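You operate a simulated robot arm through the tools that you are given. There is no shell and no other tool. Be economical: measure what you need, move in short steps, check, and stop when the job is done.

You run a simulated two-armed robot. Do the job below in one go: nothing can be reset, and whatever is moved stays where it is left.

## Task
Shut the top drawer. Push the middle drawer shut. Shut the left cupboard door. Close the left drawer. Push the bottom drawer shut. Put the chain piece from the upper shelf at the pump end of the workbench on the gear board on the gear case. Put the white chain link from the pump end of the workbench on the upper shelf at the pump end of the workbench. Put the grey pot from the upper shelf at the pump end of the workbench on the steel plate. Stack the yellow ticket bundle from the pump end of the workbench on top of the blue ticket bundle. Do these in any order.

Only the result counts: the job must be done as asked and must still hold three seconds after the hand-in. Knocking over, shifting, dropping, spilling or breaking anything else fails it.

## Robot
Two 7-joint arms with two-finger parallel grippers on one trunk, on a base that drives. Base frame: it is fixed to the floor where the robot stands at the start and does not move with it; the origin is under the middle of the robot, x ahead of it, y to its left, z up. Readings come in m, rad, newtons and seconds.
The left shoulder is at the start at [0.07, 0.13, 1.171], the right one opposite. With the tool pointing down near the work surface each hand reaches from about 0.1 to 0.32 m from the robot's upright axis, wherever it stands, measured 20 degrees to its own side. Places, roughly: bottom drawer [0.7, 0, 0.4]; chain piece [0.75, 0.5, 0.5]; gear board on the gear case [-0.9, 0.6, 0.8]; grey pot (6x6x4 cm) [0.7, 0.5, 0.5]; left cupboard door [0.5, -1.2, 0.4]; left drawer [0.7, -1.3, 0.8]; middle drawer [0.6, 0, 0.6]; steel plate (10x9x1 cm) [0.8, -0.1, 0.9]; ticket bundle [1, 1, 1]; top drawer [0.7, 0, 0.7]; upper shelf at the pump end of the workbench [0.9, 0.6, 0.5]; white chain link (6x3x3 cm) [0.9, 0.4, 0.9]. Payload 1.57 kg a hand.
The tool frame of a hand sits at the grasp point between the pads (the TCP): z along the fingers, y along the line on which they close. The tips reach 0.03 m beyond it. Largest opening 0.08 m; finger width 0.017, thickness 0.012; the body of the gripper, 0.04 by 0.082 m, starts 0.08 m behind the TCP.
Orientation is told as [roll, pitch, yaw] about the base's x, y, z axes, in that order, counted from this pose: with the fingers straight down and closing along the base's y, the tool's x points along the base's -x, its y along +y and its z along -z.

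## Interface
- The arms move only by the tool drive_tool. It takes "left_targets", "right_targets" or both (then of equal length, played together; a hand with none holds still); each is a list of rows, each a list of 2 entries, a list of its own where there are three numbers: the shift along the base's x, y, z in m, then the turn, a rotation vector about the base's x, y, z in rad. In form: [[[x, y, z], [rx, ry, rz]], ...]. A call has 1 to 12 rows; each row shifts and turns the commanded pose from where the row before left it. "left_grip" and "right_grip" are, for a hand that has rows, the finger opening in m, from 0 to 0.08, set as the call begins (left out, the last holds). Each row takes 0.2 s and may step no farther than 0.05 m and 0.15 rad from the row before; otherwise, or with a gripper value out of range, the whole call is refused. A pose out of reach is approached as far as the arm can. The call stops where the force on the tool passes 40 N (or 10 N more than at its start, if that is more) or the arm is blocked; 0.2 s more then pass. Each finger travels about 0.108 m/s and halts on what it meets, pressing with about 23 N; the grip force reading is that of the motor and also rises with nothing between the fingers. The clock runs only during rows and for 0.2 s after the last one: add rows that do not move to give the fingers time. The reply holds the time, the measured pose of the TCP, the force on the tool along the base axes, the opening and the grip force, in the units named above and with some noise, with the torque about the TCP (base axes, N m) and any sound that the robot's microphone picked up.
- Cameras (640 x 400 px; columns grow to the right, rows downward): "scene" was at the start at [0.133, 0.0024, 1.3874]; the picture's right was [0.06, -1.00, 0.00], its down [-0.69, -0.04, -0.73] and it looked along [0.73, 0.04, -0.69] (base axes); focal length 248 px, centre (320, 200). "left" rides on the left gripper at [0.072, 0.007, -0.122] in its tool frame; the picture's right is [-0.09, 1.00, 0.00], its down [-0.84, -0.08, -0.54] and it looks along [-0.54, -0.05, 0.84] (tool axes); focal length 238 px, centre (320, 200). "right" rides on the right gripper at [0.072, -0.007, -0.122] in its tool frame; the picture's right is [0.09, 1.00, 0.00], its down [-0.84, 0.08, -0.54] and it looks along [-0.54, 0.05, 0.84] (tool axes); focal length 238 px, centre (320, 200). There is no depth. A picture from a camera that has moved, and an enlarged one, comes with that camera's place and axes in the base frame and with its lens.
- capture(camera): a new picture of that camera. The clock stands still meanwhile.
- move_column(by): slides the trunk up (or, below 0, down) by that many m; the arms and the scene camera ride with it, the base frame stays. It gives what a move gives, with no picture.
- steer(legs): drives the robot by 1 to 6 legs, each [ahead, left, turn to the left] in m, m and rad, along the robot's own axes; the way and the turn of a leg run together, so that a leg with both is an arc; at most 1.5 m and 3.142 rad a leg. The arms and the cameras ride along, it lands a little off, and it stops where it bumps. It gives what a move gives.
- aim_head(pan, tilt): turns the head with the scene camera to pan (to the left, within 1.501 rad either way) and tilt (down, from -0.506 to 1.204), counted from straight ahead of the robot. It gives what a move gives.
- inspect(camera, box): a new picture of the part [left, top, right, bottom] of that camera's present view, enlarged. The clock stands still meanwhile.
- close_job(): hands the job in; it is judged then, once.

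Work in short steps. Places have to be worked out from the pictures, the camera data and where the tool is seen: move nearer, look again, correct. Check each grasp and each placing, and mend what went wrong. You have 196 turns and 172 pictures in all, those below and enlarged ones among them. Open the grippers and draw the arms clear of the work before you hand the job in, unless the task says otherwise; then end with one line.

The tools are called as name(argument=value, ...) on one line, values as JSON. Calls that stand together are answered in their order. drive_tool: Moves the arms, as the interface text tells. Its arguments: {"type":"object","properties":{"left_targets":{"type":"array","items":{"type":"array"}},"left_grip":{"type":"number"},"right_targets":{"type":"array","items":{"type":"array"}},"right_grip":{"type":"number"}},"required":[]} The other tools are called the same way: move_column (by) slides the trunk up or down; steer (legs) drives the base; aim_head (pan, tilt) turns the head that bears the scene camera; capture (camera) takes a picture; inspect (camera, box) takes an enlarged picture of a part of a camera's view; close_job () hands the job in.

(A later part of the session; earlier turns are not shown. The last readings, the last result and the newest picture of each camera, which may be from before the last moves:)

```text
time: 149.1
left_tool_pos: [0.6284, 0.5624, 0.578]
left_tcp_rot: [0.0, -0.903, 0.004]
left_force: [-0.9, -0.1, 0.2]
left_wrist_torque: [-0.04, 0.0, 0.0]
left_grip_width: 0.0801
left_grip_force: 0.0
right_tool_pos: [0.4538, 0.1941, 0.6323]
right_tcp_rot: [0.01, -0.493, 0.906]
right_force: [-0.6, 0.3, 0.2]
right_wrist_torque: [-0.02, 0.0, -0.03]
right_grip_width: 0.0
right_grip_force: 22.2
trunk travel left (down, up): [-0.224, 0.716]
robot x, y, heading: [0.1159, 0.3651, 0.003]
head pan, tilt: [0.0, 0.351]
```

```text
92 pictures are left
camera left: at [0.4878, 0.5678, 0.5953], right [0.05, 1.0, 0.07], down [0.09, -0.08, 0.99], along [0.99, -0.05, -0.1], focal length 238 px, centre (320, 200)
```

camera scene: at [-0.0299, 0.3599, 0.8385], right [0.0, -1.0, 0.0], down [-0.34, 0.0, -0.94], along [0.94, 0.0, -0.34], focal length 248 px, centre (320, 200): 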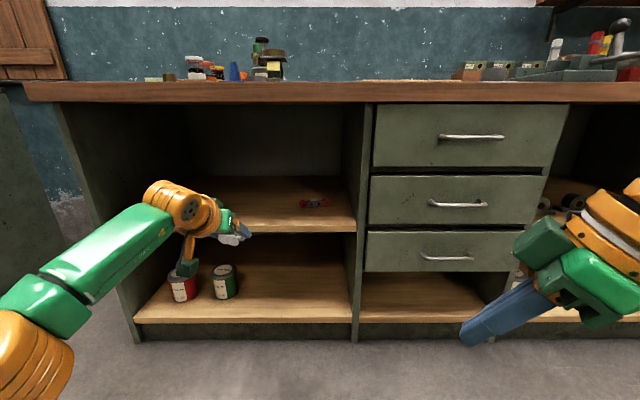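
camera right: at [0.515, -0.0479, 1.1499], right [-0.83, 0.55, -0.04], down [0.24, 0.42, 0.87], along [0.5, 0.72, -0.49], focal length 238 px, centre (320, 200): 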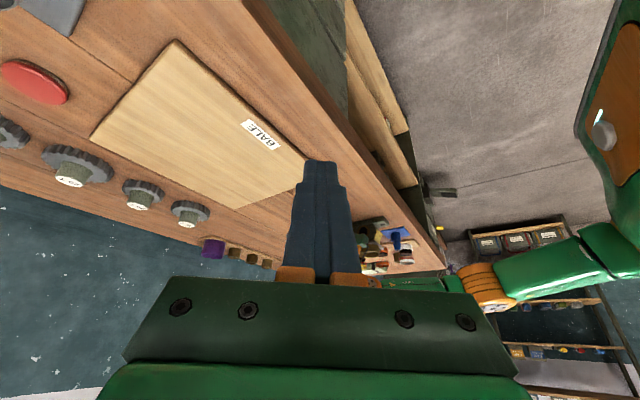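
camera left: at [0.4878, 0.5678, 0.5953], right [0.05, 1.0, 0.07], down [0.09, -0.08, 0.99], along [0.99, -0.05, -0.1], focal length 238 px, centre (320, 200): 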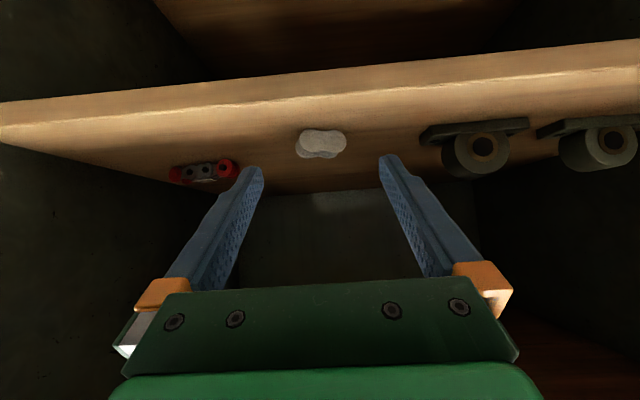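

The white link rests on the shelf. Next the chain piece: I move right in front of it for a close view.

steer(legs=[[-0.1, -0.18, 0]])

drive_tool(left_targets=[[[0.03, 0, 0.02], [0, 0, 0]], [[0.03, 0, 0.02], [0, 0, 0]]])

inspect(camera="left", box=[220, 90, 420, 215])

inspect(camera="scene", box=[200, 180, 400, 305])

```text
time: 150.8
left_tool_pos: [0.5288, 0.3808, 0.5785]
left_tcp_rot: [-0.003, -0.903, 0.005]
left_force: [0.7, -0.4, 0.3]
left_wrist_torque: [-0.02, -0.01, 0.01]
left_grip_width: 0.0799
left_grip_force: 0.0
right_tool_pos: [0.3544, 0.0133, 0.633]
right_tcp_rot: [0.009, -0.492, 0.905]
right_force: [-0.2, 0.6, -0.3]
right_wrist_torque: [0.0, 0.0, 0.02]
right_grip_width: 0.0001
right_grip_force: 21.5
trunk travel left (down, up): [-0.224, 0.716]
robot x, y, heading: [0.0159, 0.1807, 0.002]
head pan, tilt: [0.0, 0.351]
```

```text
time: 151.3
left_tool_pos: [0.5894, 0.3799, 0.6178]
left_tcp_rot: [-0.003, -0.903, 0.005]
left_force: [0.0, 0.3, 0.2]
left_wrist_torque: [-0.03, -0.01, -0.01]
left_grip_width: 0.08
left_grip_force: 0.1
right_tool_pos: [0.3544, 0.0131, 0.6322]
right_tcp_rot: [0.009, -0.491, 0.905]
right_force: [-0.6, 0.2, 0.0]
right_wrist_torque: [0.0, -0.02, 0.03]
right_grip_width: 0.0
right_grip_force: 20.9
trunk travel left (down, up): [-0.224, 0.716]
robot x, y, heading: [0.0192, 0.1799, 0.002]
head pan, tilt: [0.0, 0.351]
```

```text
3.20 times, centred on (320, 152) of left
camera zoom: at [0.4497, 0.3866, 0.6351], right [0.06, 1.0, 0.07], down [0.09, -0.08, 0.99], along [0.99, -0.05, -0.1], focal length 763 px, centre (320, 352)
```

zoom: 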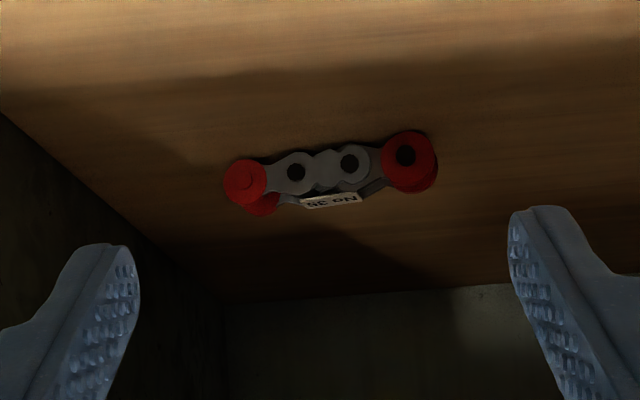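

```text
3.20 times, centred on (300, 242) of scene
camera zoom: at [0.1599, 0.1797, 0.8385], right [0.0, -1.0, 0.0], down [-0.34, 0.0, -0.94], along [0.94, 0.0, -0.34], focal length 795 px, centre (384, 64)
```

zoom: 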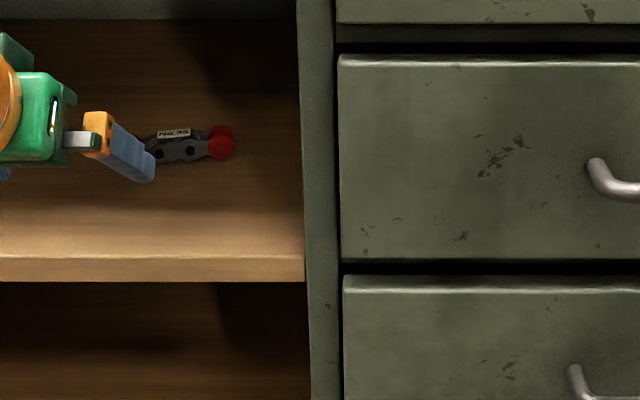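

The chain piece is ≈10 cm long, 3 cm thick, centre ≈(0.80, 0.377), long axis ~24° off y. I'll grip across its thickness with the left hand yawed about −0.95 rad (approach from front-left). First I yaw the hand outside the shelf.

drive_tool(left_targets=[[[-0.02, 0, 0], [0, 0, -0.15]], [[-0.01, 0, 0], [0, 0, -0.15]], [[0, 0, 0], [0, 0, -0.15]], [[0, 0, 0], [0, 0, -0.15]], [[0, 0, 0], [0, 0, -0.15]], [[0, 0, 0], [0, 0, -0.15]], [[0, 0, 0], [0, 0, -0.1]]])

capture(camera="scene")

capture(camera="left")

```text
time: 152.9
left_tool_pos: [0.5279, 0.3732, 0.609]
left_tcp_rot: [-0.002, -0.902, -0.447]
left_force: [-0.3, -0.3, 0.1]
left_wrist_torque: [0.0, 0.0, -0.01]
left_grip_width: 0.0798
left_grip_force: 0.0
left hand out of reach, approached as far as the arm can: row 3, 4, 5, 6, 7
right_tool_pos: [0.3545, 0.0131, 0.6319]
right_tcp_rot: [0.008, -0.491, 0.906]
right_force: [0.5, 0.6, 0.5]
right_wrist_torque: [-0.02, 0.01, -0.01]
right_grip_width: 0.0
right_grip_force: 21.2
trunk travel left (down, up): [-0.224, 0.716]
robot x, y, heading: [0.0129, 0.1808, 0.006]
head pan, tilt: [0.0, 0.351]
```

```text
89 pictures are left
camera scene: at [0.1598, 0.1799, 0.8386], right [0.0, -1.0, 0.0], down [-0.34, 0.0, -0.94], along [0.94, 0.0, -0.34], focal length 248 px, centre (320, 200)
```

scene: 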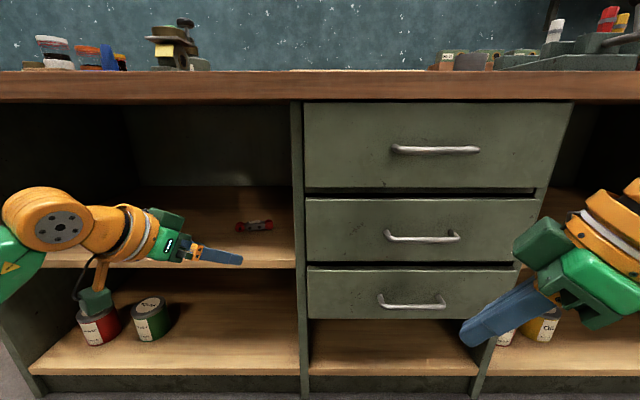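

```text
88 pictures are left
camera left: at [0.4044, 0.4392, 0.6261], right [0.48, 0.87, 0.07], down [0.05, -0.11, 0.99], along [0.87, -0.47, -0.1], focal length 238 px, centre (320, 200)
```

left: 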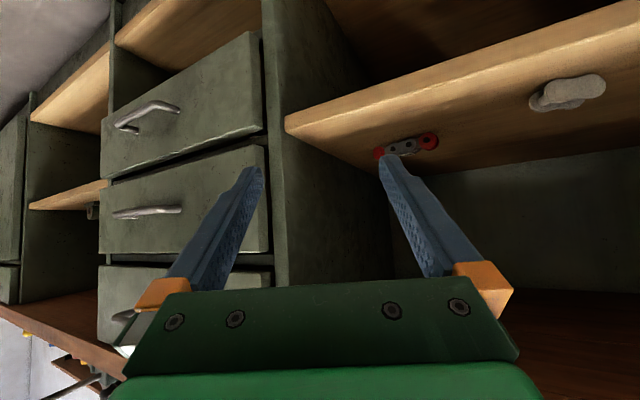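

Yaw stops at −0.45 in this posture. I make the hand steeper (pitch ≈ −0.5), which should free the yaw, and then yaw on.

drive_tool(left_targets=[[[-0.01, 0, 0.02], [0.058, 0.12, 0]], [[-0.01, 0, 0.02], [0.058, 0.12, 0]], [[0, 0, 0.02], [0.058, 0.12, 0]], [[0, 0, 0], [0, 0, -0.15]], [[0, 0, 0], [0, 0, -0.15]], [[0, 0, 0], [0, 0, -0.15]], [[0, 0, 0], [0, 0, -0.15]]])

```text
time: 154.6
left_tool_pos: [0.5067, 0.3827, 0.6157]
left_tcp_rot: [-0.032, -0.712, -0.397]
left_force: [0.0, -0.1, -0.7]
left_wrist_torque: [0.01, -0.05, 0.01]
left_grip_width: 0.0801
left_grip_force: 0.1
left hand out of reach, approached as far as the arm can: row 1, 2, 3, 4, 5, 6, 7
right_tool_pos: [0.3548, 0.0133, 0.6332]
right_tcp_rot: [0.008, -0.492, 0.906]
right_force: [0.1, -0.6, -0.4]
right_wrist_torque: [0.0, 0.01, -0.02]
right_grip_width: 0.0
right_grip_force: 20.9
trunk travel left (down, up): [-0.224, 0.716]
robot x, y, heading: [0.0169, 0.182, 0.003]
head pan, tilt: [0.0, 0.351]
```

Likely the wrist, swung outward, hit the reach limit; I bring the TCP inward toward the robot's midline so the yaw fits.

drive_tool(left_targets=[[[0, -0.045, 0], [0, 0, 0]], [[0, -0.045, 0], [0, 0, 0]], [[0, -0.045, 0], [0, 0, 0]], [[0, -0.02, 0], [0, 0, 0]]])

capture(camera="left")

```text
time: 155.6
left_tool_pos: [0.5072, 0.2256, 0.6154]
left_tcp_rot: [-0.033, -0.711, -0.4]
left_force: [0.1, 0.0, 0.7]
left_wrist_torque: [-0.01, 0.0, 0.0]
left_grip_width: 0.08
left_grip_force: 0.0
right_tool_pos: [0.3551, 0.0136, 0.6325]
right_tcp_rot: [0.009, -0.493, 0.906]
right_force: [0.7, -0.3, -0.4]
right_wrist_torque: [-0.01, -0.03, 0.0]
right_grip_width: 0.0001
right_grip_force: 21.7
trunk travel left (down, up): [-0.224, 0.716]
robot x, y, heading: [0.0188, 0.1823, 0.002]
head pan, tilt: [0.0, 0.351]
```

```text
87 pictures are left
camera left: at [0.3874, 0.2878, 0.6589], right [0.47, 0.88, 0.04], down [0.23, -0.16, 0.96], along [0.85, -0.44, -0.28], focal length 238 px, centre (320, 200)
```

left: 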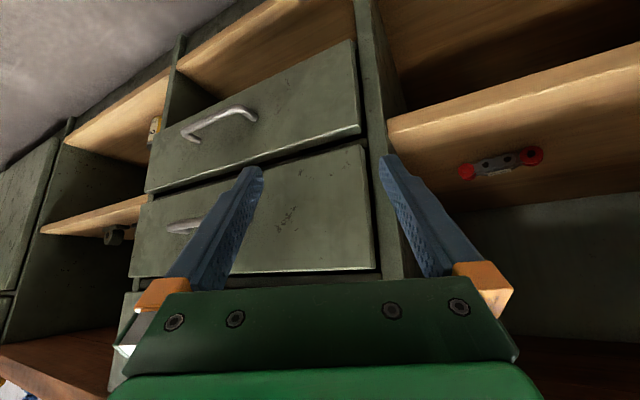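

The command follows the measured pose. Now I yaw further here.

drive_tool(left_targets=[[[0, 0, 0], [0, 0, -0.15]], [[0, 0, 0], [0, 0, -0.15]], [[0, 0, 0], [0, 0, -0.15]], [[0, 0, 0], [0, 0, -0.12]]])

```text
time: 156.6
left_tool_pos: [0.5071, 0.2275, 0.617]
left_tcp_rot: [-0.032, -0.711, -0.698]
left_force: [0.3, -0.1, -1.0]
left_wrist_torque: [0.03, -0.02, 0.01]
left_grip_width: 0.08
left_grip_force: 0.0
left hand out of reach, approached as far as the arm can: row 3, 4
right_tool_pos: [0.354, 0.0134, 0.6325]
right_tcp_rot: [0.009, -0.491, 0.906]
right_force: [0.2, 0.2, 0.3]
right_wrist_torque: [0.0, 0.01, -0.03]
right_grip_width: 0.0002
right_grip_force: 21.3
trunk travel left (down, up): [-0.224, 0.716]
robot x, y, heading: [0.0155, 0.1824, -0.0]
head pan, tilt: [0.0, 0.351]
```

steer(legs=[[-0.12, 0, 0]])

drive_tool(left_targets=[[[0.03, 0, 0], [0, 0, -0.1]], [[0.03, 0, 0], [0, 0, -0.1]], [[0.03, 0, 0], [0, 0, -0.1]], [[0.01, 0, 0], [0, 0, -0.1]]])

```text
time: 157.8
left_tool_pos: [0.3872, 0.2273, 0.6158]
left_tcp_rot: [-0.032, -0.711, -0.697]
left_force: [-0.2, 0.9, -0.4]
left_wrist_torque: [-0.01, 0.0, 0.0]
left_grip_width: 0.0801
left_grip_force: 0.1
right_tool_pos: [0.2348, 0.013, 0.6338]
right_tcp_rot: [0.009, -0.492, 0.905]
right_force: [0.4, 0.5, 0.3]
right_wrist_torque: [-0.03, 0.0, -0.01]
right_grip_width: 0.0002
right_grip_force: 21.2
trunk travel left (down, up): [-0.224, 0.716]
robot x, y, heading: [-0.103, 0.181, 0.001]
head pan, tilt: [0.0, 0.351]
```

```text
time: 158.8
left_tool_pos: [0.3651, 0.2283, 0.5875]
left_tcp_rot: [-0.035, -0.715, -0.774]
left_force: [-0.3, 0.1, -0.2]
left_wrist_torque: [0.0, 0.0, -0.02]
left_grip_width: 0.0802
left_grip_force: 0.0
left hand out of reach, approached as far as the arm can: row 1, 2, 3, 4
right_tool_pos: [0.2335, 0.0127, 0.6317]
right_tcp_rot: [0.008, -0.491, 0.904]
right_force: [-0.6, -0.1, -0.2]
right_wrist_torque: [0.02, -0.05, -0.01]
right_grip_width: 0.0002
right_grip_force: 21.4
trunk travel left (down, up): [-0.224, 0.716]
robot x, y, heading: [-0.1036, 0.1824, 0.003]
head pan, tilt: [0.0, 0.351]
```

I raise the trunk so the shoulder is above the hand, lower the hand relative to it, and try the yaw again.

move_column(by=0.15)

drive_tool(left_targets=[[[0.03, 0, -0.03], [0, 0, 0]], [[0.03, 0, -0.03], [0, 0, 0]], [[0.02, 0, -0.03], [0, 0, -0.1]], [[0, 0, -0.03], [0, 0, -0.1]], [[0, 0, 0], [0, 0, -0.1]], [[0, 0, 0], [0, 0, -0.1]]])

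capture(camera="scene")

```text
time: 160.5
left_tool_pos: [0.3648, 0.228, 0.7382]
left_tcp_rot: [-0.034, -0.711, -0.777]
left_force: [0.3, 0.1, 0.2]
left_wrist_torque: [0.01, -0.01, -0.02]
left_grip_width: 0.0799
left_grip_force: 0.0
right_tool_pos: [0.235, 0.0122, 0.7828]
right_tcp_rot: [0.009, -0.493, 0.905]
right_force: [0.1, 0.1, 0.4]
right_wrist_torque: [0.01, 0.01, 0.0]
right_grip_width: 0.0
right_grip_force: 21.1
trunk travel left (down, up): [-0.374, 0.566]
robot x, y, heading: [-0.1056, 0.1814, 0.003]
head pan, tilt: [0.0, 0.351]
```

```text
time: 161.9
left_tool_pos: [0.3718, 0.2286, 0.7311]
left_tcp_rot: [-0.033, -0.711, -0.777]
left_force: [0.2, 0.0, 0.0]
left_wrist_torque: [0.0, -0.05, 0.01]
left_grip_width: 0.0799
left_grip_force: 0.1
left hand out of reach, approached as far as the arm can: row 1, 2, 3, 4, 5, 6
right_tool_pos: [0.2346, 0.0119, 0.7831]
right_tcp_rot: [0.009, -0.493, 0.904]
right_force: [0.2, 0.3, 0.3]
right_wrist_torque: [0.02, -0.03, 0.0]
right_grip_width: 0.0
right_grip_force: 20.9
trunk travel left (down, up): [-0.374, 0.566]
robot x, y, heading: [-0.1035, 0.181, 0.001]
head pan, tilt: [0.0, 0.351]
```

```text
86 pictures are left
camera scene: at [0.0401, 0.1795, 0.9886], right [0.0, -1.0, 0.0], down [-0.34, 0.0, -0.94], along [0.94, 0.0, -0.34], focal length 248 px, centre (320, 200)
```

scene: 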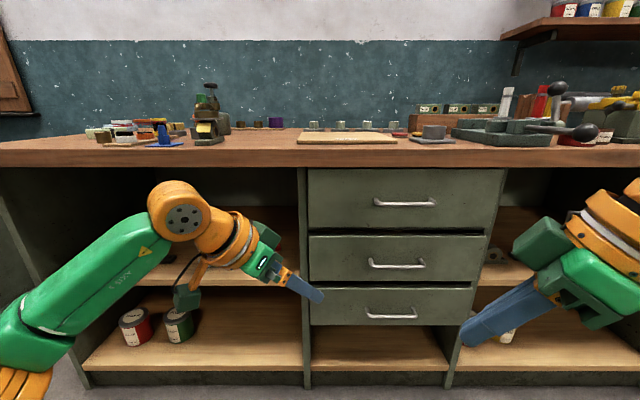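

Wrist limit. Instead I share the angle with the base: hand back to yaw ≈ −0.45, and turn the robot by about −0.52 in front of the shelf.

drive_tool(left_targets=[[[0.015, 0.047, 0], [0, 0, 0.11]], [[0.015, 0.047, 0], [0, 0, 0.11]], [[0.01, 0.047, 0], [0, 0, 0.1]], [[0, 0, 0], [-0.065, -0.135, 0]]])

steer(legs=[[0, 0.3, 0], [0, 0, -0.52]])

capture(camera="left")

```text
time: 162.9
left_tool_pos: [0.3862, 0.3727, 0.711]
left_tcp_rot: [-0.079, -0.857, -0.432]
left_force: [-0.1, -0.6, 0.1]
left_wrist_torque: [0.01, 0.01, 0.02]
left_grip_width: 0.0799
left_grip_force: 0.0
left hand out of reach, approached as far as the arm can: row 2, 3
right_tool_pos: [0.2345, 0.0119, 0.782]
right_tcp_rot: [0.008, -0.492, 0.906]
right_force: [-0.1, 0.0, -0.6]
right_wrist_torque: [0.04, -0.02, 0.0]
right_grip_width: 0.0
right_grip_force: 20.9
trunk travel left (down, up): [-0.374, 0.566]
robot x, y, heading: [-0.1045, 0.1811, 0.0]
head pan, tilt: [0.0, 0.351]
```

```text
time: 166.4
left_tool_pos: [0.4154, 0.4047, 0.7124]
left_tcp_rot: [-0.079, -0.857, -0.948]
left_force: [0.0, 0.5, 0.7]
left_wrist_torque: [-0.02, 0.0, -0.01]
left_grip_width: 0.0799
left_grip_force: 0.0
right_tool_pos: [0.1057, 0.1667, 0.7815]
right_tcp_rot: [0.007, -0.492, 0.387]
right_force: [-0.5, 0.1, 0.4]
right_wrist_torque: [0.01, 0.0, 0.02]
right_grip_width: 0.0001
right_grip_force: 21.6
trunk travel left (down, up): [-0.374, 0.566]
robot x, y, heading: [-0.1038, 0.4818, -0.518]
head pan, tilt: [0.0, 0.351]
```

```text
85 pictures are left
camera left: at [0.3485, 0.5263, 0.7345], right [0.88, 0.48, 0.02], down [0.05, -0.13, 0.99], along [0.48, -0.87, -0.14], focal length 238 px, centre (320, 200)
```

left: 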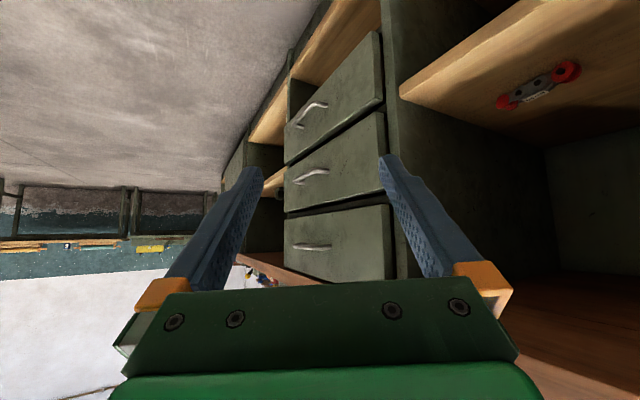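

I fix the small roll, steepen slightly (keeps the camera block clear of the white link), lower the trunk, and move straight in above the chain piece.

drive_tool(left_targets=[[[0, 0, 0], [0.03, -0.042, 0.06]], [[0, 0, 0], [0.122, 0.087, 0]]])

move_column(by=-0.11)

capture(camera="scene")

capture(camera="left")

```text
time: 167.1
left_tool_pos: [0.415, 0.4037, 0.712]
left_tcp_rot: [0.001, -0.706, -0.95]
left_force: [0.6, 1.1, 0.5]
left_wrist_torque: [0.0, 0.03, 0.02]
left_grip_width: 0.0802
left_grip_force: 0.0
right_tool_pos: [0.1058, 0.1658, 0.7837]
right_tcp_rot: [0.009, -0.493, 0.387]
right_force: [-1.2, 0.7, 0.2]
right_wrist_torque: [-0.03, 0.04, 0.01]
right_grip_width: 0.0001
right_grip_force: 21.3
trunk travel left (down, up): [-0.374, 0.566]
robot x, y, heading: [-0.1007, 0.481, -0.515]
head pan, tilt: [0.0, 0.351]
```

```text
time: 168.5
left_tool_pos: [0.4149, 0.4043, 0.6021]
left_tcp_rot: [-0.001, -0.709, -0.949]
left_force: [-0.4, -0.2, 0.4]
left_wrist_torque: [-0.01, 0.02, -0.01]
left_grip_width: 0.0799
left_grip_force: 0.1
right_tool_pos: [0.1075, 0.1674, 0.6722]
right_tcp_rot: [0.01, -0.491, 0.388]
right_force: [0.2, 0.3, -0.4]
right_wrist_torque: [0.0, -0.01, -0.01]
right_grip_width: 0.0001
right_grip_force: 21.5
trunk travel left (down, up): [-0.264, 0.676]
robot x, y, heading: [-0.1004, 0.4795, -0.522]
head pan, tilt: [0.0, 0.351]
```

```text
84 pictures are left
camera scene: at [0.0207, 0.4073, 0.8786], right [-0.49, -0.87, 0.0], down [-0.3, 0.17, -0.94], along [0.82, -0.46, -0.34], focal length 248 px, centre (320, 200)
```

scene: 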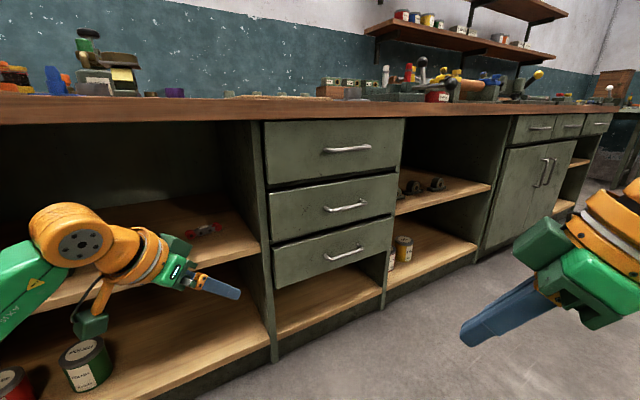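

```text
83 pictures are left
camera left: at [0.3432, 0.5169, 0.6455], right [0.85, 0.52, 0.06], down [0.1, -0.28, 0.96], along [0.52, -0.81, -0.29], focal length 238 px, centre (320, 200)
```

left: 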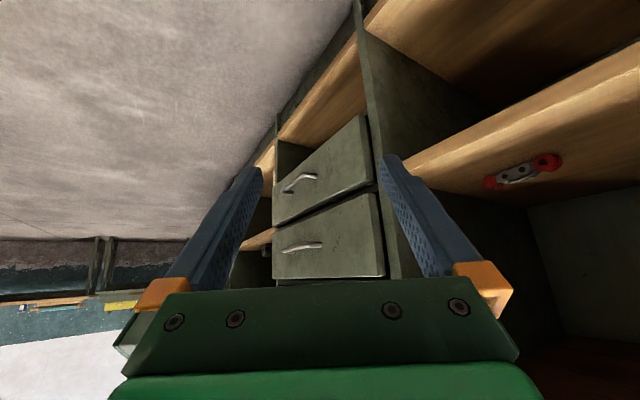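

Clear path. I move in most of the way (35 cm in +x) and look.

steer(legs=[[0.309, 0.164, 0]])

capture(camera="left")

capture(camera="scene")

```text
time: 170.7
left_tool_pos: [0.7638, 0.3954, 0.6006]
left_tcp_rot: [0.001, -0.707, -0.948]
left_force: [-0.9, 0.0, -0.6]
left_wrist_torque: [0.04, -0.04, -0.03]
left_grip_width: 0.0798
left_grip_force: 0.0
right_tool_pos: [0.4531, 0.156, 0.6718]
right_tcp_rot: [0.009, -0.493, 0.389]
right_force: [0.5, 0.2, -0.5]
right_wrist_torque: [0.02, -0.02, -0.01]
right_grip_width: 0.0
right_grip_force: 21.3
trunk travel left (down, up): [-0.264, 0.676]
robot x, y, heading: [0.2435, 0.4658, -0.519]
head pan, tilt: [0.0, 0.351]
```

```text
82 pictures are left
camera left: at [0.6907, 0.5074, 0.6453], right [0.85, 0.52, 0.06], down [0.1, -0.28, 0.96], along [0.52, -0.81, -0.29], focal length 238 px, centre (320, 200)
```

left: 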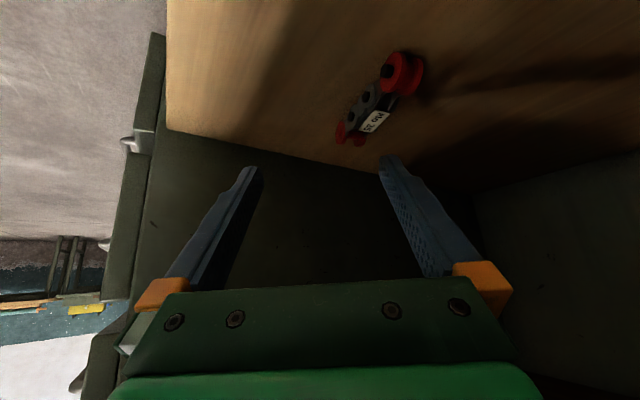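

```text
81 pictures are left
camera scene: at [0.3684, 0.3975, 0.8786], right [-0.49, -0.87, 0.0], down [-0.3, 0.17, -0.94], along [0.82, -0.46, -0.34], focal length 248 px, centre (320, 200)
```

scene: 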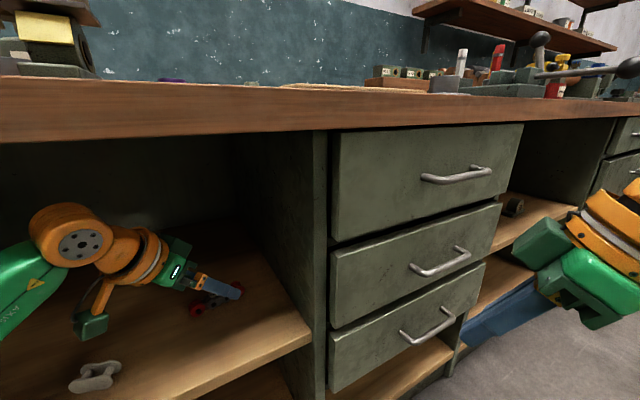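

The chain piece centre is about (0.826, 0.392) with its axis nearly along y. I shift +0.055 in x and yaw a further −0.25.

drive_tool(left_targets=[[[0.02, 0.003, 0], [0, 0, -0.09]], [[0.02, 0.003, 0], [0, 0, -0.09]], [[0.015, 0.002, 0], [0, 0, -0.07]]])

capture(camera="left")

```text
time: 171.5
left_tool_pos: [0.77, 0.395, 0.6017]
left_tcp_rot: [0.0, -0.706, -0.983]
left_force: [0.0, 0.4, -0.4]
left_wrist_torque: [-0.01, -0.03, -0.01]
left_grip_width: 0.0802
left_grip_force: 0.0
left hand out of reach, approached as far as the arm can: row 1, 2, 3
right_tool_pos: [0.453, 0.1569, 0.6728]
right_tcp_rot: [0.01, -0.491, 0.391]
right_force: [0.7, 0.6, -0.2]
right_wrist_torque: [-0.01, 0.05, -0.04]
right_grip_width: 0.0003
right_grip_force: 21.3
trunk travel left (down, up): [-0.264, 0.676]
robot x, y, heading: [0.2463, 0.4704, -0.517]
head pan, tilt: [0.0, 0.351]
```

```text
80 pictures are left
camera left: at [0.7021, 0.511, 0.6457], right [0.87, 0.49, 0.06], down [0.09, -0.28, 0.96], along [0.49, -0.82, -0.29], focal length 238 px, centre (320, 200)
```

left: 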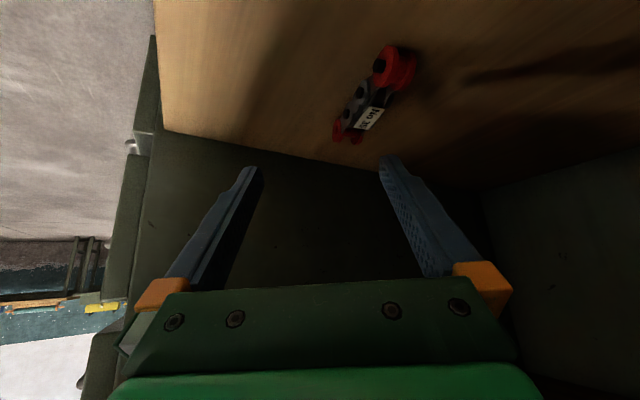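

Consistent: centre (0.827, 0.389), axis ≈ −80°. With yaw −0.98 it still fits within the opening (≈6.7 cm of 8). I shift the base 5 cm in x for the remaining reach.

steer(legs=[[0.043, 0.027, 0]])

drive_tool(left_targets=[[[0, 0.002, -0.02], [0, 0, 0]], [[0, 0, -0.01], [0, 0, 0]]])

capture(camera="left")

capture(camera="scene")

```text
time: 172.5
left_tool_pos: [0.821, 0.3991, 0.6009]
left_tcp_rot: [0.0, -0.706, -0.981]
left_force: [0.0, 0.9, 0.2]
left_wrist_torque: [0.0, 0.0, 0.01]
left_grip_width: 0.0801
left_grip_force: 0.0
right_tool_pos: [0.5056, 0.1586, 0.6739]
right_tcp_rot: [0.007, -0.491, 0.39]
right_force: [-0.6, 0.5, -0.5]
right_wrist_torque: [-0.02, 0.02, -0.02]
right_grip_width: 0.0
right_grip_force: 21.3
trunk travel left (down, up): [-0.264, 0.676]
robot x, y, heading: [0.295, 0.4711, -0.51]
head pan, tilt: [0.0, 0.351]
```

```text
time: 173.1
left_tool_pos: [0.8219, 0.3996, 0.5722]
left_tcp_rot: [0.0, -0.708, -0.982]
left_force: [0.0, -0.1, -0.4]
left_wrist_torque: [0.0, 0.0, -0.01]
left_grip_width: 0.0802
left_grip_force: 0.1
right_tool_pos: [0.5049, 0.1581, 0.6718]
right_tcp_rot: [0.008, -0.492, 0.39]
right_force: [-0.4, -0.6, 0.6]
right_wrist_torque: [-0.01, 0.01, -0.01]
right_grip_width: 0.0
right_grip_force: 20.9
trunk travel left (down, up): [-0.264, 0.676]
robot x, y, heading: [0.2968, 0.4737, -0.519]
head pan, tilt: [0.0, 0.351]
```

```text
79 pictures are left
camera left: at [0.7534, 0.5152, 0.6154], right [0.87, 0.49, 0.06], down [0.09, -0.28, 0.96], along [0.49, -0.82, -0.29], focal length 238 px, centre (320, 200)
```

left: 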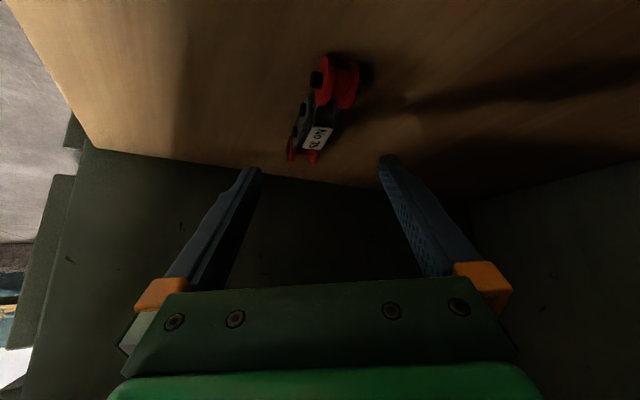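

```text
78 pictures are left
camera scene: at [0.4194, 0.3997, 0.8786], right [-0.49, -0.87, 0.0], down [-0.3, 0.17, -0.94], along [0.82, -0.46, -0.34], focal length 248 px, centre (320, 200)
```

scene: 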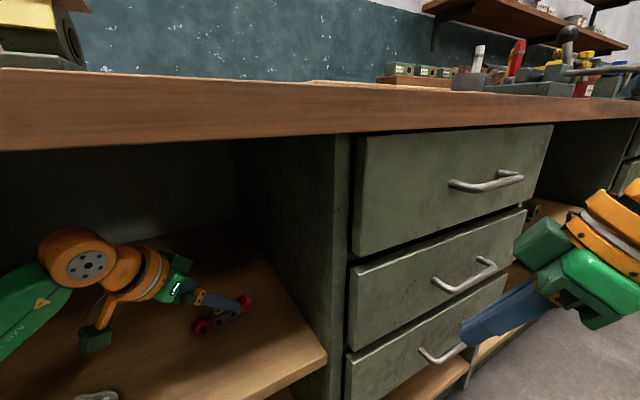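

Chain lies between the fingers. I descend to z≈0.532 and check.

drive_tool(left_targets=[[[0, 0, -0.02], [0, 0, 0]], [[0, 0, -0.012], [0, 0, 0]], [[0, 0, -0.007], [0, 0, 0]]])

inspect(camera="left", box=[200, 50, 440, 230])

```text
time: 173.9
left_tool_pos: [0.823, 0.4012, 0.5329]
left_tcp_rot: [0.001, -0.709, -0.98]
left_force: [0.7, 0.8, 0.9]
left_wrist_torque: [0.0, 0.0, 0.04]
left_grip_width: 0.0799
left_grip_force: 0.0
right_tool_pos: [0.5038, 0.1596, 0.6727]
right_tcp_rot: [0.008, -0.493, 0.39]
right_force: [0.3, 0.7, -0.6]
right_wrist_torque: [0.03, 0.0, -0.01]
right_grip_width: 0.0001
right_grip_force: 21.1
trunk travel left (down, up): [-0.264, 0.676]
robot x, y, heading: [0.2926, 0.4713, -0.517]
head pan, tilt: [0.0, 0.351]
```

```text
2.22 times, centred on (320, 140) of left
camera zoom: at [0.7541, 0.5155, 0.5767], right [0.87, 0.5, 0.06], down [0.09, -0.28, 0.96], along [0.49, -0.82, -0.29], focal length 530 px, centre (320, 333)
```

zoom: 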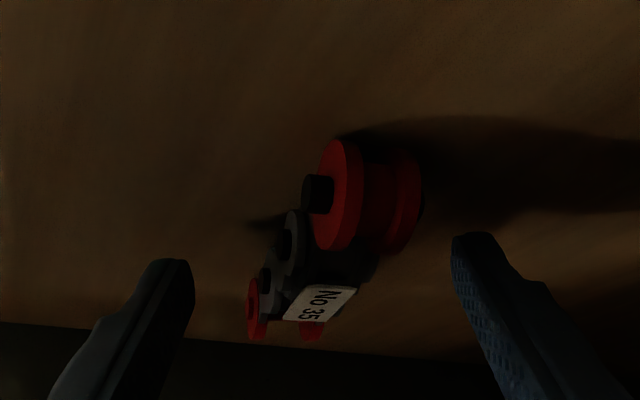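

Fingertips are beside the chain's middle. I close the grip.

drive_tool(left_targets=[[[0, 0, 0], [0, 0, 0]], [[0, 0, 0], [0, 0, 0]], [[0, 0, 0], [0, 0, 0]], [[0, 0, 0], [0, 0, 0]]], left_grip=0.0)

inspect(camera="left", box=[200, 50, 440, 230])

```text
time: 174.9
left_tool_pos: [0.8219, 0.4012, 0.5333]
left_tcp_rot: [0.002, -0.709, -0.981]
left_force: [0.7, -1.1, 0.9]
left_wrist_torque: [-0.17, -0.16, 0.01]
left_grip_width: 0.0295
left_grip_force: 22.8
right_tool_pos: [0.5045, 0.1597, 0.6733]
right_tcp_rot: [0.01, -0.491, 0.388]
right_force: [-0.2, -0.9, -0.3]
right_wrist_torque: [-0.03, 0.01, -0.06]
right_grip_width: 0.0001
right_grip_force: 21.5
trunk travel left (down, up): [-0.264, 0.676]
robot x, y, heading: [0.2962, 0.474, -0.509]
head pan, tilt: [0.0, 0.351]
```

```text
2.22 times, centred on (320, 140) of left
camera zoom: at [0.7539, 0.5155, 0.577], right [0.87, 0.5, 0.06], down [0.09, -0.28, 0.96], along [0.49, -0.82, -0.29], focal length 530 px, centre (320, 333)
```

zoom: 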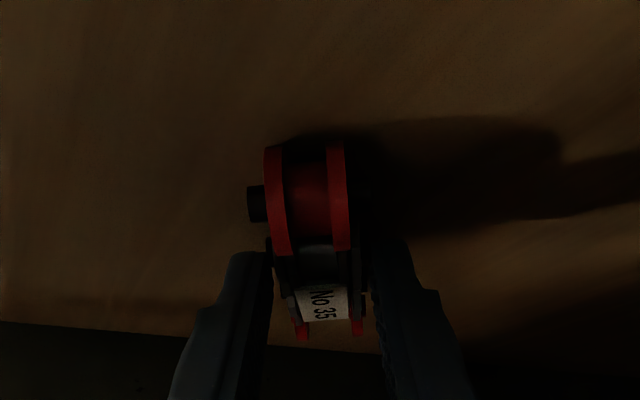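

The chain aligned itself and is gripped at 2.95 cm. I lift 5 cm and check.

drive_tool(left_targets=[[[0, 0, 0.015], [0, 0, 0]], [[0, 0, 0.02], [0, 0, 0]], [[0, 0, 0.02], [0, 0, 0]]])

capture(camera="left")

```text
time: 175.7
left_tool_pos: [0.8216, 0.4001, 0.5882]
left_tcp_rot: [0.0, -0.708, -0.981]
left_force: [0.7, 0.1, -1.7]
left_wrist_torque: [0.0, 0.04, 0.0]
left_grip_width: 0.0297
left_grip_force: 22.8
right_tool_pos: [0.506, 0.1582, 0.6723]
right_tcp_rot: [0.01, -0.492, 0.389]
right_force: [0.9, 0.9, -0.5]
right_wrist_torque: [-0.05, 0.02, 0.01]
right_grip_width: 0.0001
right_grip_force: 21.8
trunk travel left (down, up): [-0.264, 0.676]
robot x, y, heading: [0.297, 0.4712, -0.512]
head pan, tilt: [0.0, 0.351]
```

```text
75 pictures are left
camera left: at [0.7531, 0.5153, 0.6318], right [0.87, 0.5, 0.06], down [0.09, -0.28, 0.96], along [0.49, -0.82, -0.29], focal length 238 px, centre (320, 200)
```

left: 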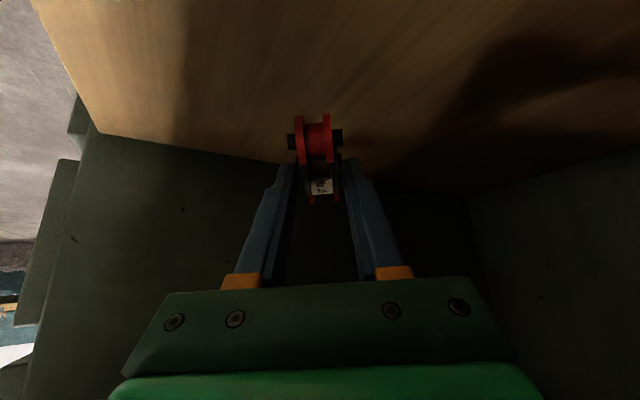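

Held well. I back straight out of the shelf and look toward the room for the gear case.

steer(legs=[[-0.35, -0.197, 0]])

move_column(by=0.35)

steer(legs=[[0, 0, -1.2]])

aim_head(pan=-1.2, tilt=0.5)

capture(camera="scene")

```text
time: 178.2
left_tool_pos: [0.4185, 0.4043, 0.5881]
left_tcp_rot: [-0.001, -0.706, -0.976]
left_force: [-0.1, -0.2, -1.4]
left_wrist_torque: [0.03, 0.04, 0.01]
left_grip_width: 0.0296
left_grip_force: 22.8
right_tool_pos: [0.1051, 0.1609, 0.6713]
right_tcp_rot: [0.008, -0.492, 0.396]
right_force: [-0.1, 0.5, 0.2]
right_wrist_torque: [0.0, 0.01, 0.03]
right_grip_width: 0.0
right_grip_force: 21.0
trunk travel left (down, up): [-0.264, 0.676]
robot x, y, heading: [-0.1071, 0.4737, -0.512]
head pan, tilt: [0.0, 0.351]
```

```text
time: 181.6
left_tool_pos: [0.4195, 0.4048, 0.939]
left_tcp_rot: [-0.001, -0.706, -0.976]
left_force: [0.6, -0.3, -2.5]
left_wrist_torque: [0.02, 0.04, -0.01]
left_grip_width: 0.0297
left_grip_force: 23.1
right_tool_pos: [0.104, 0.1612, 1.0218]
right_tcp_rot: [0.009, -0.492, 0.392]
right_force: [0.0, 0.3, 0.6]
right_wrist_torque: [0.02, 0.01, 0.0]
right_grip_width: 0.0
right_grip_force: 21.3
trunk travel left (down, up): [-0.614, 0.326]
robot x, y, heading: [-0.107, 0.4758, -0.51]
head pan, tilt: [0.0, 0.351]
```

```text
time: 185.0
left_tool_pos: [0.0246, -0.0422, 0.9376]
left_tcp_rot: [0.0, -0.707, -2.165]
left_force: [0.6, -0.5, -2.0]
left_wrist_torque: [0.05, -0.04, 0.0]
left_grip_width: 0.0296
left_grip_force: 23.3
right_tool_pos: [-0.3195, 0.1601, 1.0216]
right_tcp_rot: [0.007, -0.49, -0.796]
right_force: [0.0, -0.6, -0.4]
right_wrist_torque: [0.01, 0.03, 0.01]
right_grip_width: 0.0
right_grip_force: 21.5
trunk travel left (down, up): [-0.614, 0.326]
robot x, y, heading: [-0.1103, 0.468, -1.703]
head pan, tilt: [0.0, 0.351]
```

```text
time: 186.4
left_tool_pos: [0.0246, -0.0413, 0.9372]
left_tcp_rot: [0.001, -0.704, -2.165]
left_force: [0.4, -0.4, -2.2]
left_wrist_torque: [0.04, 0.0, -0.03]
left_grip_width: 0.0295
left_grip_force: 23.1
right_tool_pos: [-0.3186, 0.1598, 1.023]
right_tcp_rot: [0.011, -0.49, -0.796]
right_force: [0.5, 0.3, -0.6]
right_wrist_torque: [-0.07, -0.01, 0.02]
right_grip_width: 0.0001
right_grip_force: 21.6
trunk travel left (down, up): [-0.614, 0.326]
robot x, y, heading: [-0.1059, 0.4711, -1.698]
head pan, tilt: [-1.201, 0.499]
```

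```text
74 pictures are left
camera scene: at [-0.2024, 0.3993, 1.2149], right [-0.24, 0.97, 0.0], down [0.46, 0.12, -0.88], along [-0.85, -0.21, -0.48], focal length 248 px, centre (320, 200)
```

scene: 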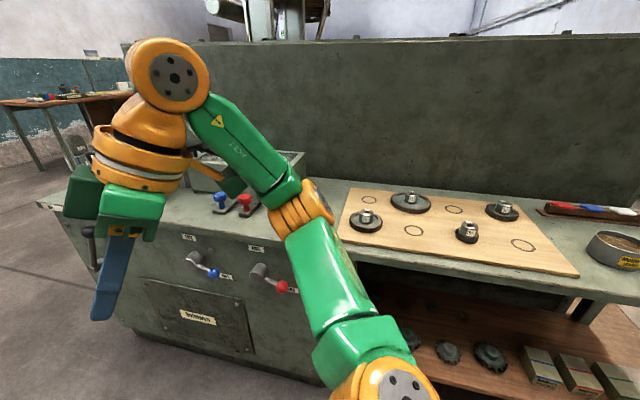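

The gear board is at about x −0.74…−1.07, y 0.31…0.86, z≈0.8, with four gears on it. I raise the trunk, step back from it a bit and turn to face it.

move_column(by=0.2)

steer(legs=[[0, 0, -1.44]])

aim_head(pan=-0.1, tilt=0.6)

capture(camera="scene")

capture(camera="left")

```text
time: 188.5
left_tool_pos: [0.0246, -0.0424, 1.1381]
left_tcp_rot: [0.001, -0.706, -2.165]
left_force: [-0.3, 0.1, -2.6]
left_wrist_torque: [0.05, 0.0, 0.01]
left_grip_width: 0.0293
left_grip_force: 23.8
right_tool_pos: [-0.3193, 0.16, 1.2217]
right_tcp_rot: [0.01, -0.49, -0.796]
right_force: [0.4, 0.5, -0.1]
right_wrist_torque: [0.02, -0.02, 0.01]
right_grip_width: 0.0001
right_grip_force: 21.2
trunk travel left (down, up): [-0.814, 0.126]
robot x, y, heading: [-0.1064, 0.4728, -1.699]
head pan, tilt: [-1.201, 0.499]
```

```text
time: 192.4
left_tool_pos: [-0.6015, 0.2743, 1.1379]
left_tcp_rot: [-0.001, -0.707, 2.681]
left_force: [-0.1, -0.3, -2.3]
left_wrist_torque: [-0.02, -0.01, 0.0]
left_grip_width: 0.0297
left_grip_force: 22.9
right_tool_pos: [-0.4481, 0.6408, 1.2225]
right_tcp_rot: [0.009, -0.489, -2.23]
right_force: [-0.7, -0.5, 0.6]
right_wrist_torque: [0.02, -0.02, 0.0]
right_grip_width: 0.0001
right_grip_force: 21.5
trunk travel left (down, up): [-0.814, 0.126]
robot x, y, heading: [-0.1065, 0.4746, -3.135]
head pan, tilt: [-1.201, 0.499]
```

```text
time: 193.8
left_tool_pos: [-0.6001, 0.2731, 1.1373]
left_tcp_rot: [0.001, -0.706, 2.68]
left_force: [-0.4, 0.6, -2.2]
left_wrist_torque: [-0.04, -0.07, 0.02]
left_grip_width: 0.0297
left_grip_force: 23.0
right_tool_pos: [-0.4467, 0.6412, 1.222]
right_tcp_rot: [0.009, -0.49, -2.23]
right_force: [0.2, -1.2, 0.1]
right_wrist_torque: [0.01, 0.01, 0.01]
right_grip_width: 0.0
right_grip_force: 21.0
trunk travel left (down, up): [-0.814, 0.126]
robot x, y, heading: [-0.1082, 0.4753, -3.132]
head pan, tilt: [-0.099, 0.6]
```

```text
73 pictures are left
camera scene: at [-0.2467, 0.4793, 1.4058], right [0.09, 1.0, 0.0], down [0.56, -0.05, -0.82], along [-0.82, 0.08, -0.57], focal length 248 px, centre (320, 200)
```

scene: 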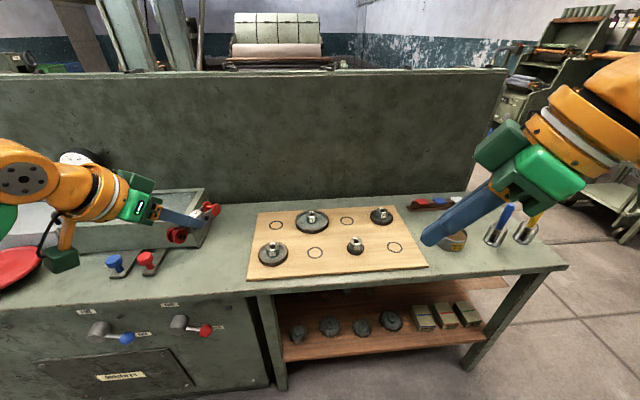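

```text
72 pictures are left
camera left: at [-0.4839, 0.2077, 1.1815], right [-0.5, -0.86, 0.06], down [-0.22, 0.2, 0.96], along [-0.83, 0.47, -0.29], focal length 238 px, centre (320, 200)
```

left: 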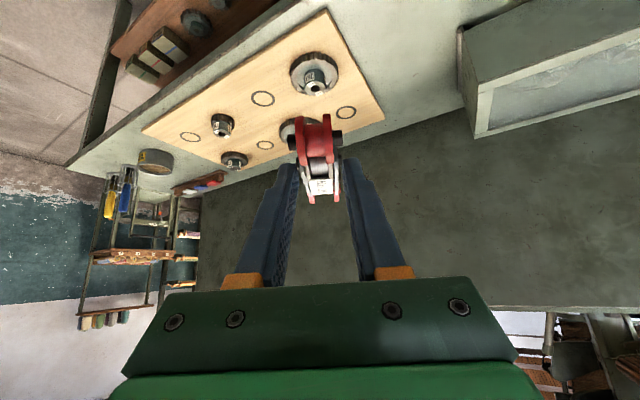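

Board free zone: the empty circle between the front gears at about (−0.805, 0.513). I move so the chain hovers above there, then check from the hand camera.

steer(legs=[[0.19, -0.235, 0]])

move_column(by=-0.13)

capture(camera="left")

capture(camera="scene")

```text
time: 195.8
left_tool_pos: [-0.7911, 0.5032, 1.1384]
left_tcp_rot: [-0.002, -0.71, 2.683]
left_force: [0.4, -0.2, -1.9]
left_wrist_torque: [-0.05, -0.03, 0.01]
left_grip_width: 0.0298
left_grip_force: 23.3
right_tool_pos: [-0.6365, 0.8707, 1.2222]
right_tcp_rot: [0.006, -0.491, -2.228]
right_force: [-0.1, 0.8, 0.1]
right_wrist_torque: [0.0, 0.01, 0.01]
right_grip_width: 0.0002
right_grip_force: 20.6
trunk travel left (down, up): [-0.814, 0.126]
robot x, y, heading: [-0.3012, 0.7048, -3.133]
head pan, tilt: [-0.099, 0.6]
```

```text
time: 197.4
left_tool_pos: [-0.792, 0.5052, 1.0092]
left_tcp_rot: [-0.001, -0.707, 2.682]
left_force: [-0.8, -0.1, -2.6]
left_wrist_torque: [-0.03, -0.05, 0.01]
left_grip_width: 0.0296
left_grip_force: 23.0
right_tool_pos: [-0.637, 0.8721, 1.0922]
right_tcp_rot: [0.009, -0.491, -2.232]
right_force: [0.2, 0.3, -0.5]
right_wrist_torque: [-0.01, -0.03, 0.03]
right_grip_width: 0.0
right_grip_force: 21.0
trunk travel left (down, up): [-0.684, 0.256]
robot x, y, heading: [-0.2981, 0.708, -3.134]
head pan, tilt: [-0.099, 0.6]
```

```text
71 pictures are left
camera left: at [-0.6747, 0.4394, 1.0515], right [-0.5, -0.86, 0.06], down [-0.22, 0.2, 0.96], along [-0.83, 0.47, -0.29], focal length 238 px, centre (320, 200)
```

left: 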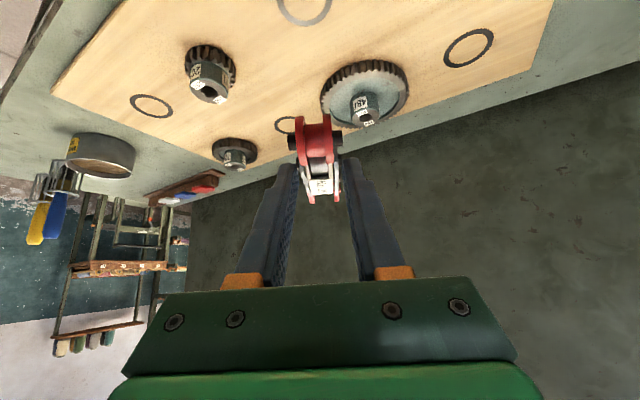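

```text
70 pictures are left
camera scene: at [-0.4375, 0.711, 1.2758], right [0.09, 1.0, 0.0], down [0.56, -0.05, -0.82], along [-0.82, 0.08, -0.57], focal length 248 px, centre (320, 200)
```

scene: 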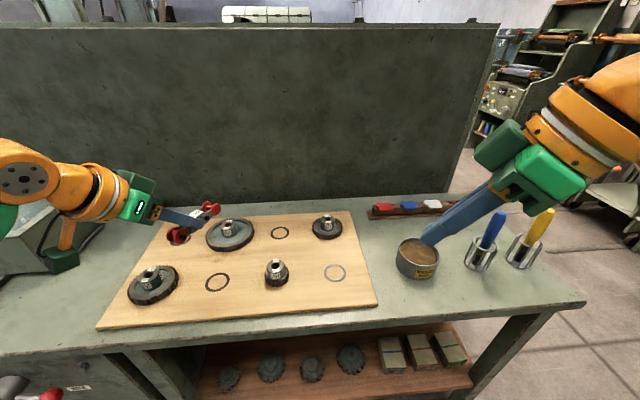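

Target circle confirmed ≈(−0.803, 0.517) by three views and the chain hovers over it. The right hand is above a can, so I lower only the left arm, not the trunk.

drive_tool(left_targets=[[[0, 0.004, -0.03], [0, 0, 0]], [[0, 0.003, -0.03], [0, 0, 0]], [[0, 0, -0.03], [0, 0, 0]], [[0, 0, -0.03], [0, 0, 0]]])

capture(camera="left")

capture(camera="scene")

```text
time: 198.4
left_tool_pos: [-0.7925, 0.5118, 0.8868]
left_tcp_rot: [0.0, -0.707, 2.682]
left_force: [0.9, 0.0, -1.2]
left_wrist_torque: [-0.04, -0.04, 0.01]
left_grip_width: 0.0296
left_grip_force: 22.9
right_tool_pos: [-0.6393, 0.8711, 1.0918]
right_tcp_rot: [0.009, -0.491, -2.23]
right_force: [0.4, 0.0, 0.4]
right_wrist_torque: [0.02, -0.01, -0.01]
right_grip_width: 0.0
right_grip_force: 21.4
trunk travel left (down, up): [-0.684, 0.256]
robot x, y, heading: [-0.2978, 0.7063, -3.135]
head pan, tilt: [-0.099, 0.6]
```

```text
69 pictures are left
camera left: at [-0.675, 0.446, 0.9315], right [-0.5, -0.86, 0.06], down [-0.22, 0.19, 0.96], along [-0.84, 0.47, -0.29], focal length 238 px, centre (320, 200)
```

left: 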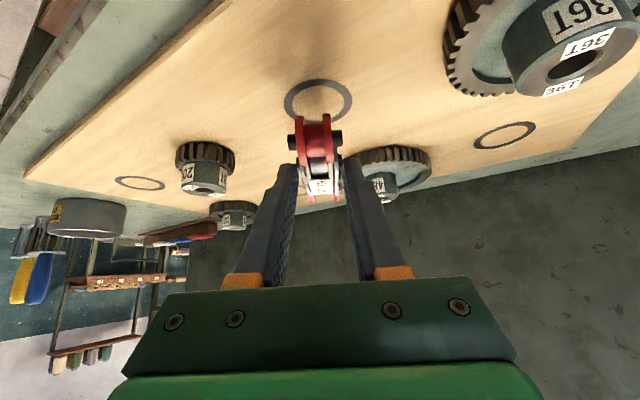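

```text
68 pictures are left
camera scene: at [-0.438, 0.7106, 1.2757], right [0.09, 1.0, 0.0], down [0.56, -0.05, -0.82], along [-0.82, 0.08, -0.57], focal length 248 px, centre (320, 200)
```

scene: 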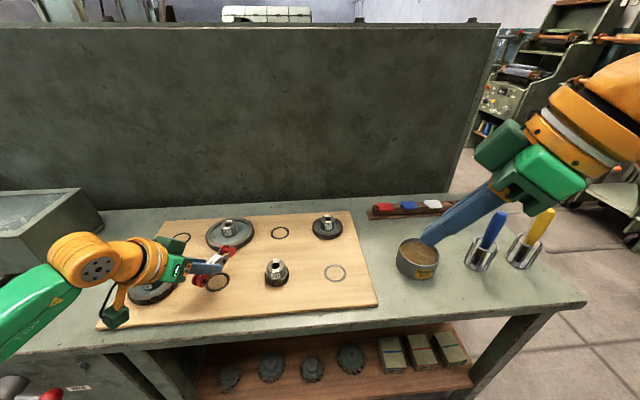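

All clear around. I lower to contact in small steps.

drive_tool(left_targets=[[[0, 0, -0.01], [0, 0, 0]], [[0, 0, -0.008], [0, 0, 0]], [[0, 0, -0.003], [0, 0, 0]], [[0, 0, 0], [0, 0, 0]]])

inspect(camera="left", box=[240, 70, 400, 220])

```text
time: 199.4
left_tool_pos: [-0.7924, 0.5125, 0.8666]
left_tcp_rot: [0.0, -0.706, 2.683]
left_force: [0.2, 0.6, -3.0]
left_wrist_torque: [-0.02, -0.02, 0.04]
left_grip_width: 0.0296
left_grip_force: 23.2
right_tool_pos: [-0.638, 0.8717, 1.0933]
right_tcp_rot: [0.01, -0.491, -2.229]
right_force: [-0.1, 0.3, -0.8]
right_wrist_torque: [-0.01, 0.0, -0.01]
right_grip_width: 0.0001
right_grip_force: 21.4
trunk travel left (down, up): [-0.684, 0.256]
robot x, y, heading: [-0.3015, 0.7082, -3.138]
head pan, tilt: [-0.099, 0.6]
```

```text
2.67 times, centred on (320, 145) of left
camera zoom: at [-0.6749, 0.4464, 0.9104], right [-0.5, -0.86, 0.06], down [-0.22, 0.2, 0.96], along [-0.83, 0.47, -0.29], focal length 636 px, centre (320, 347)
```

zoom: 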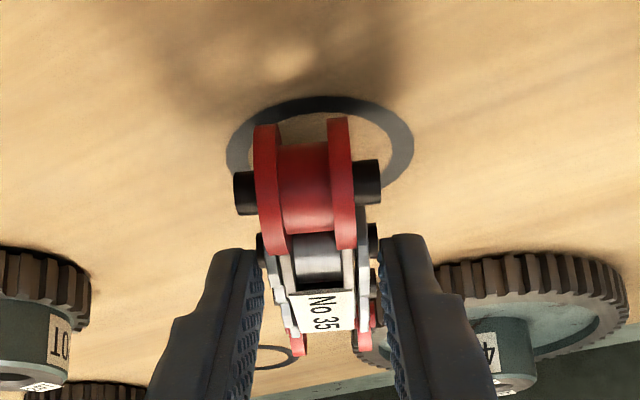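

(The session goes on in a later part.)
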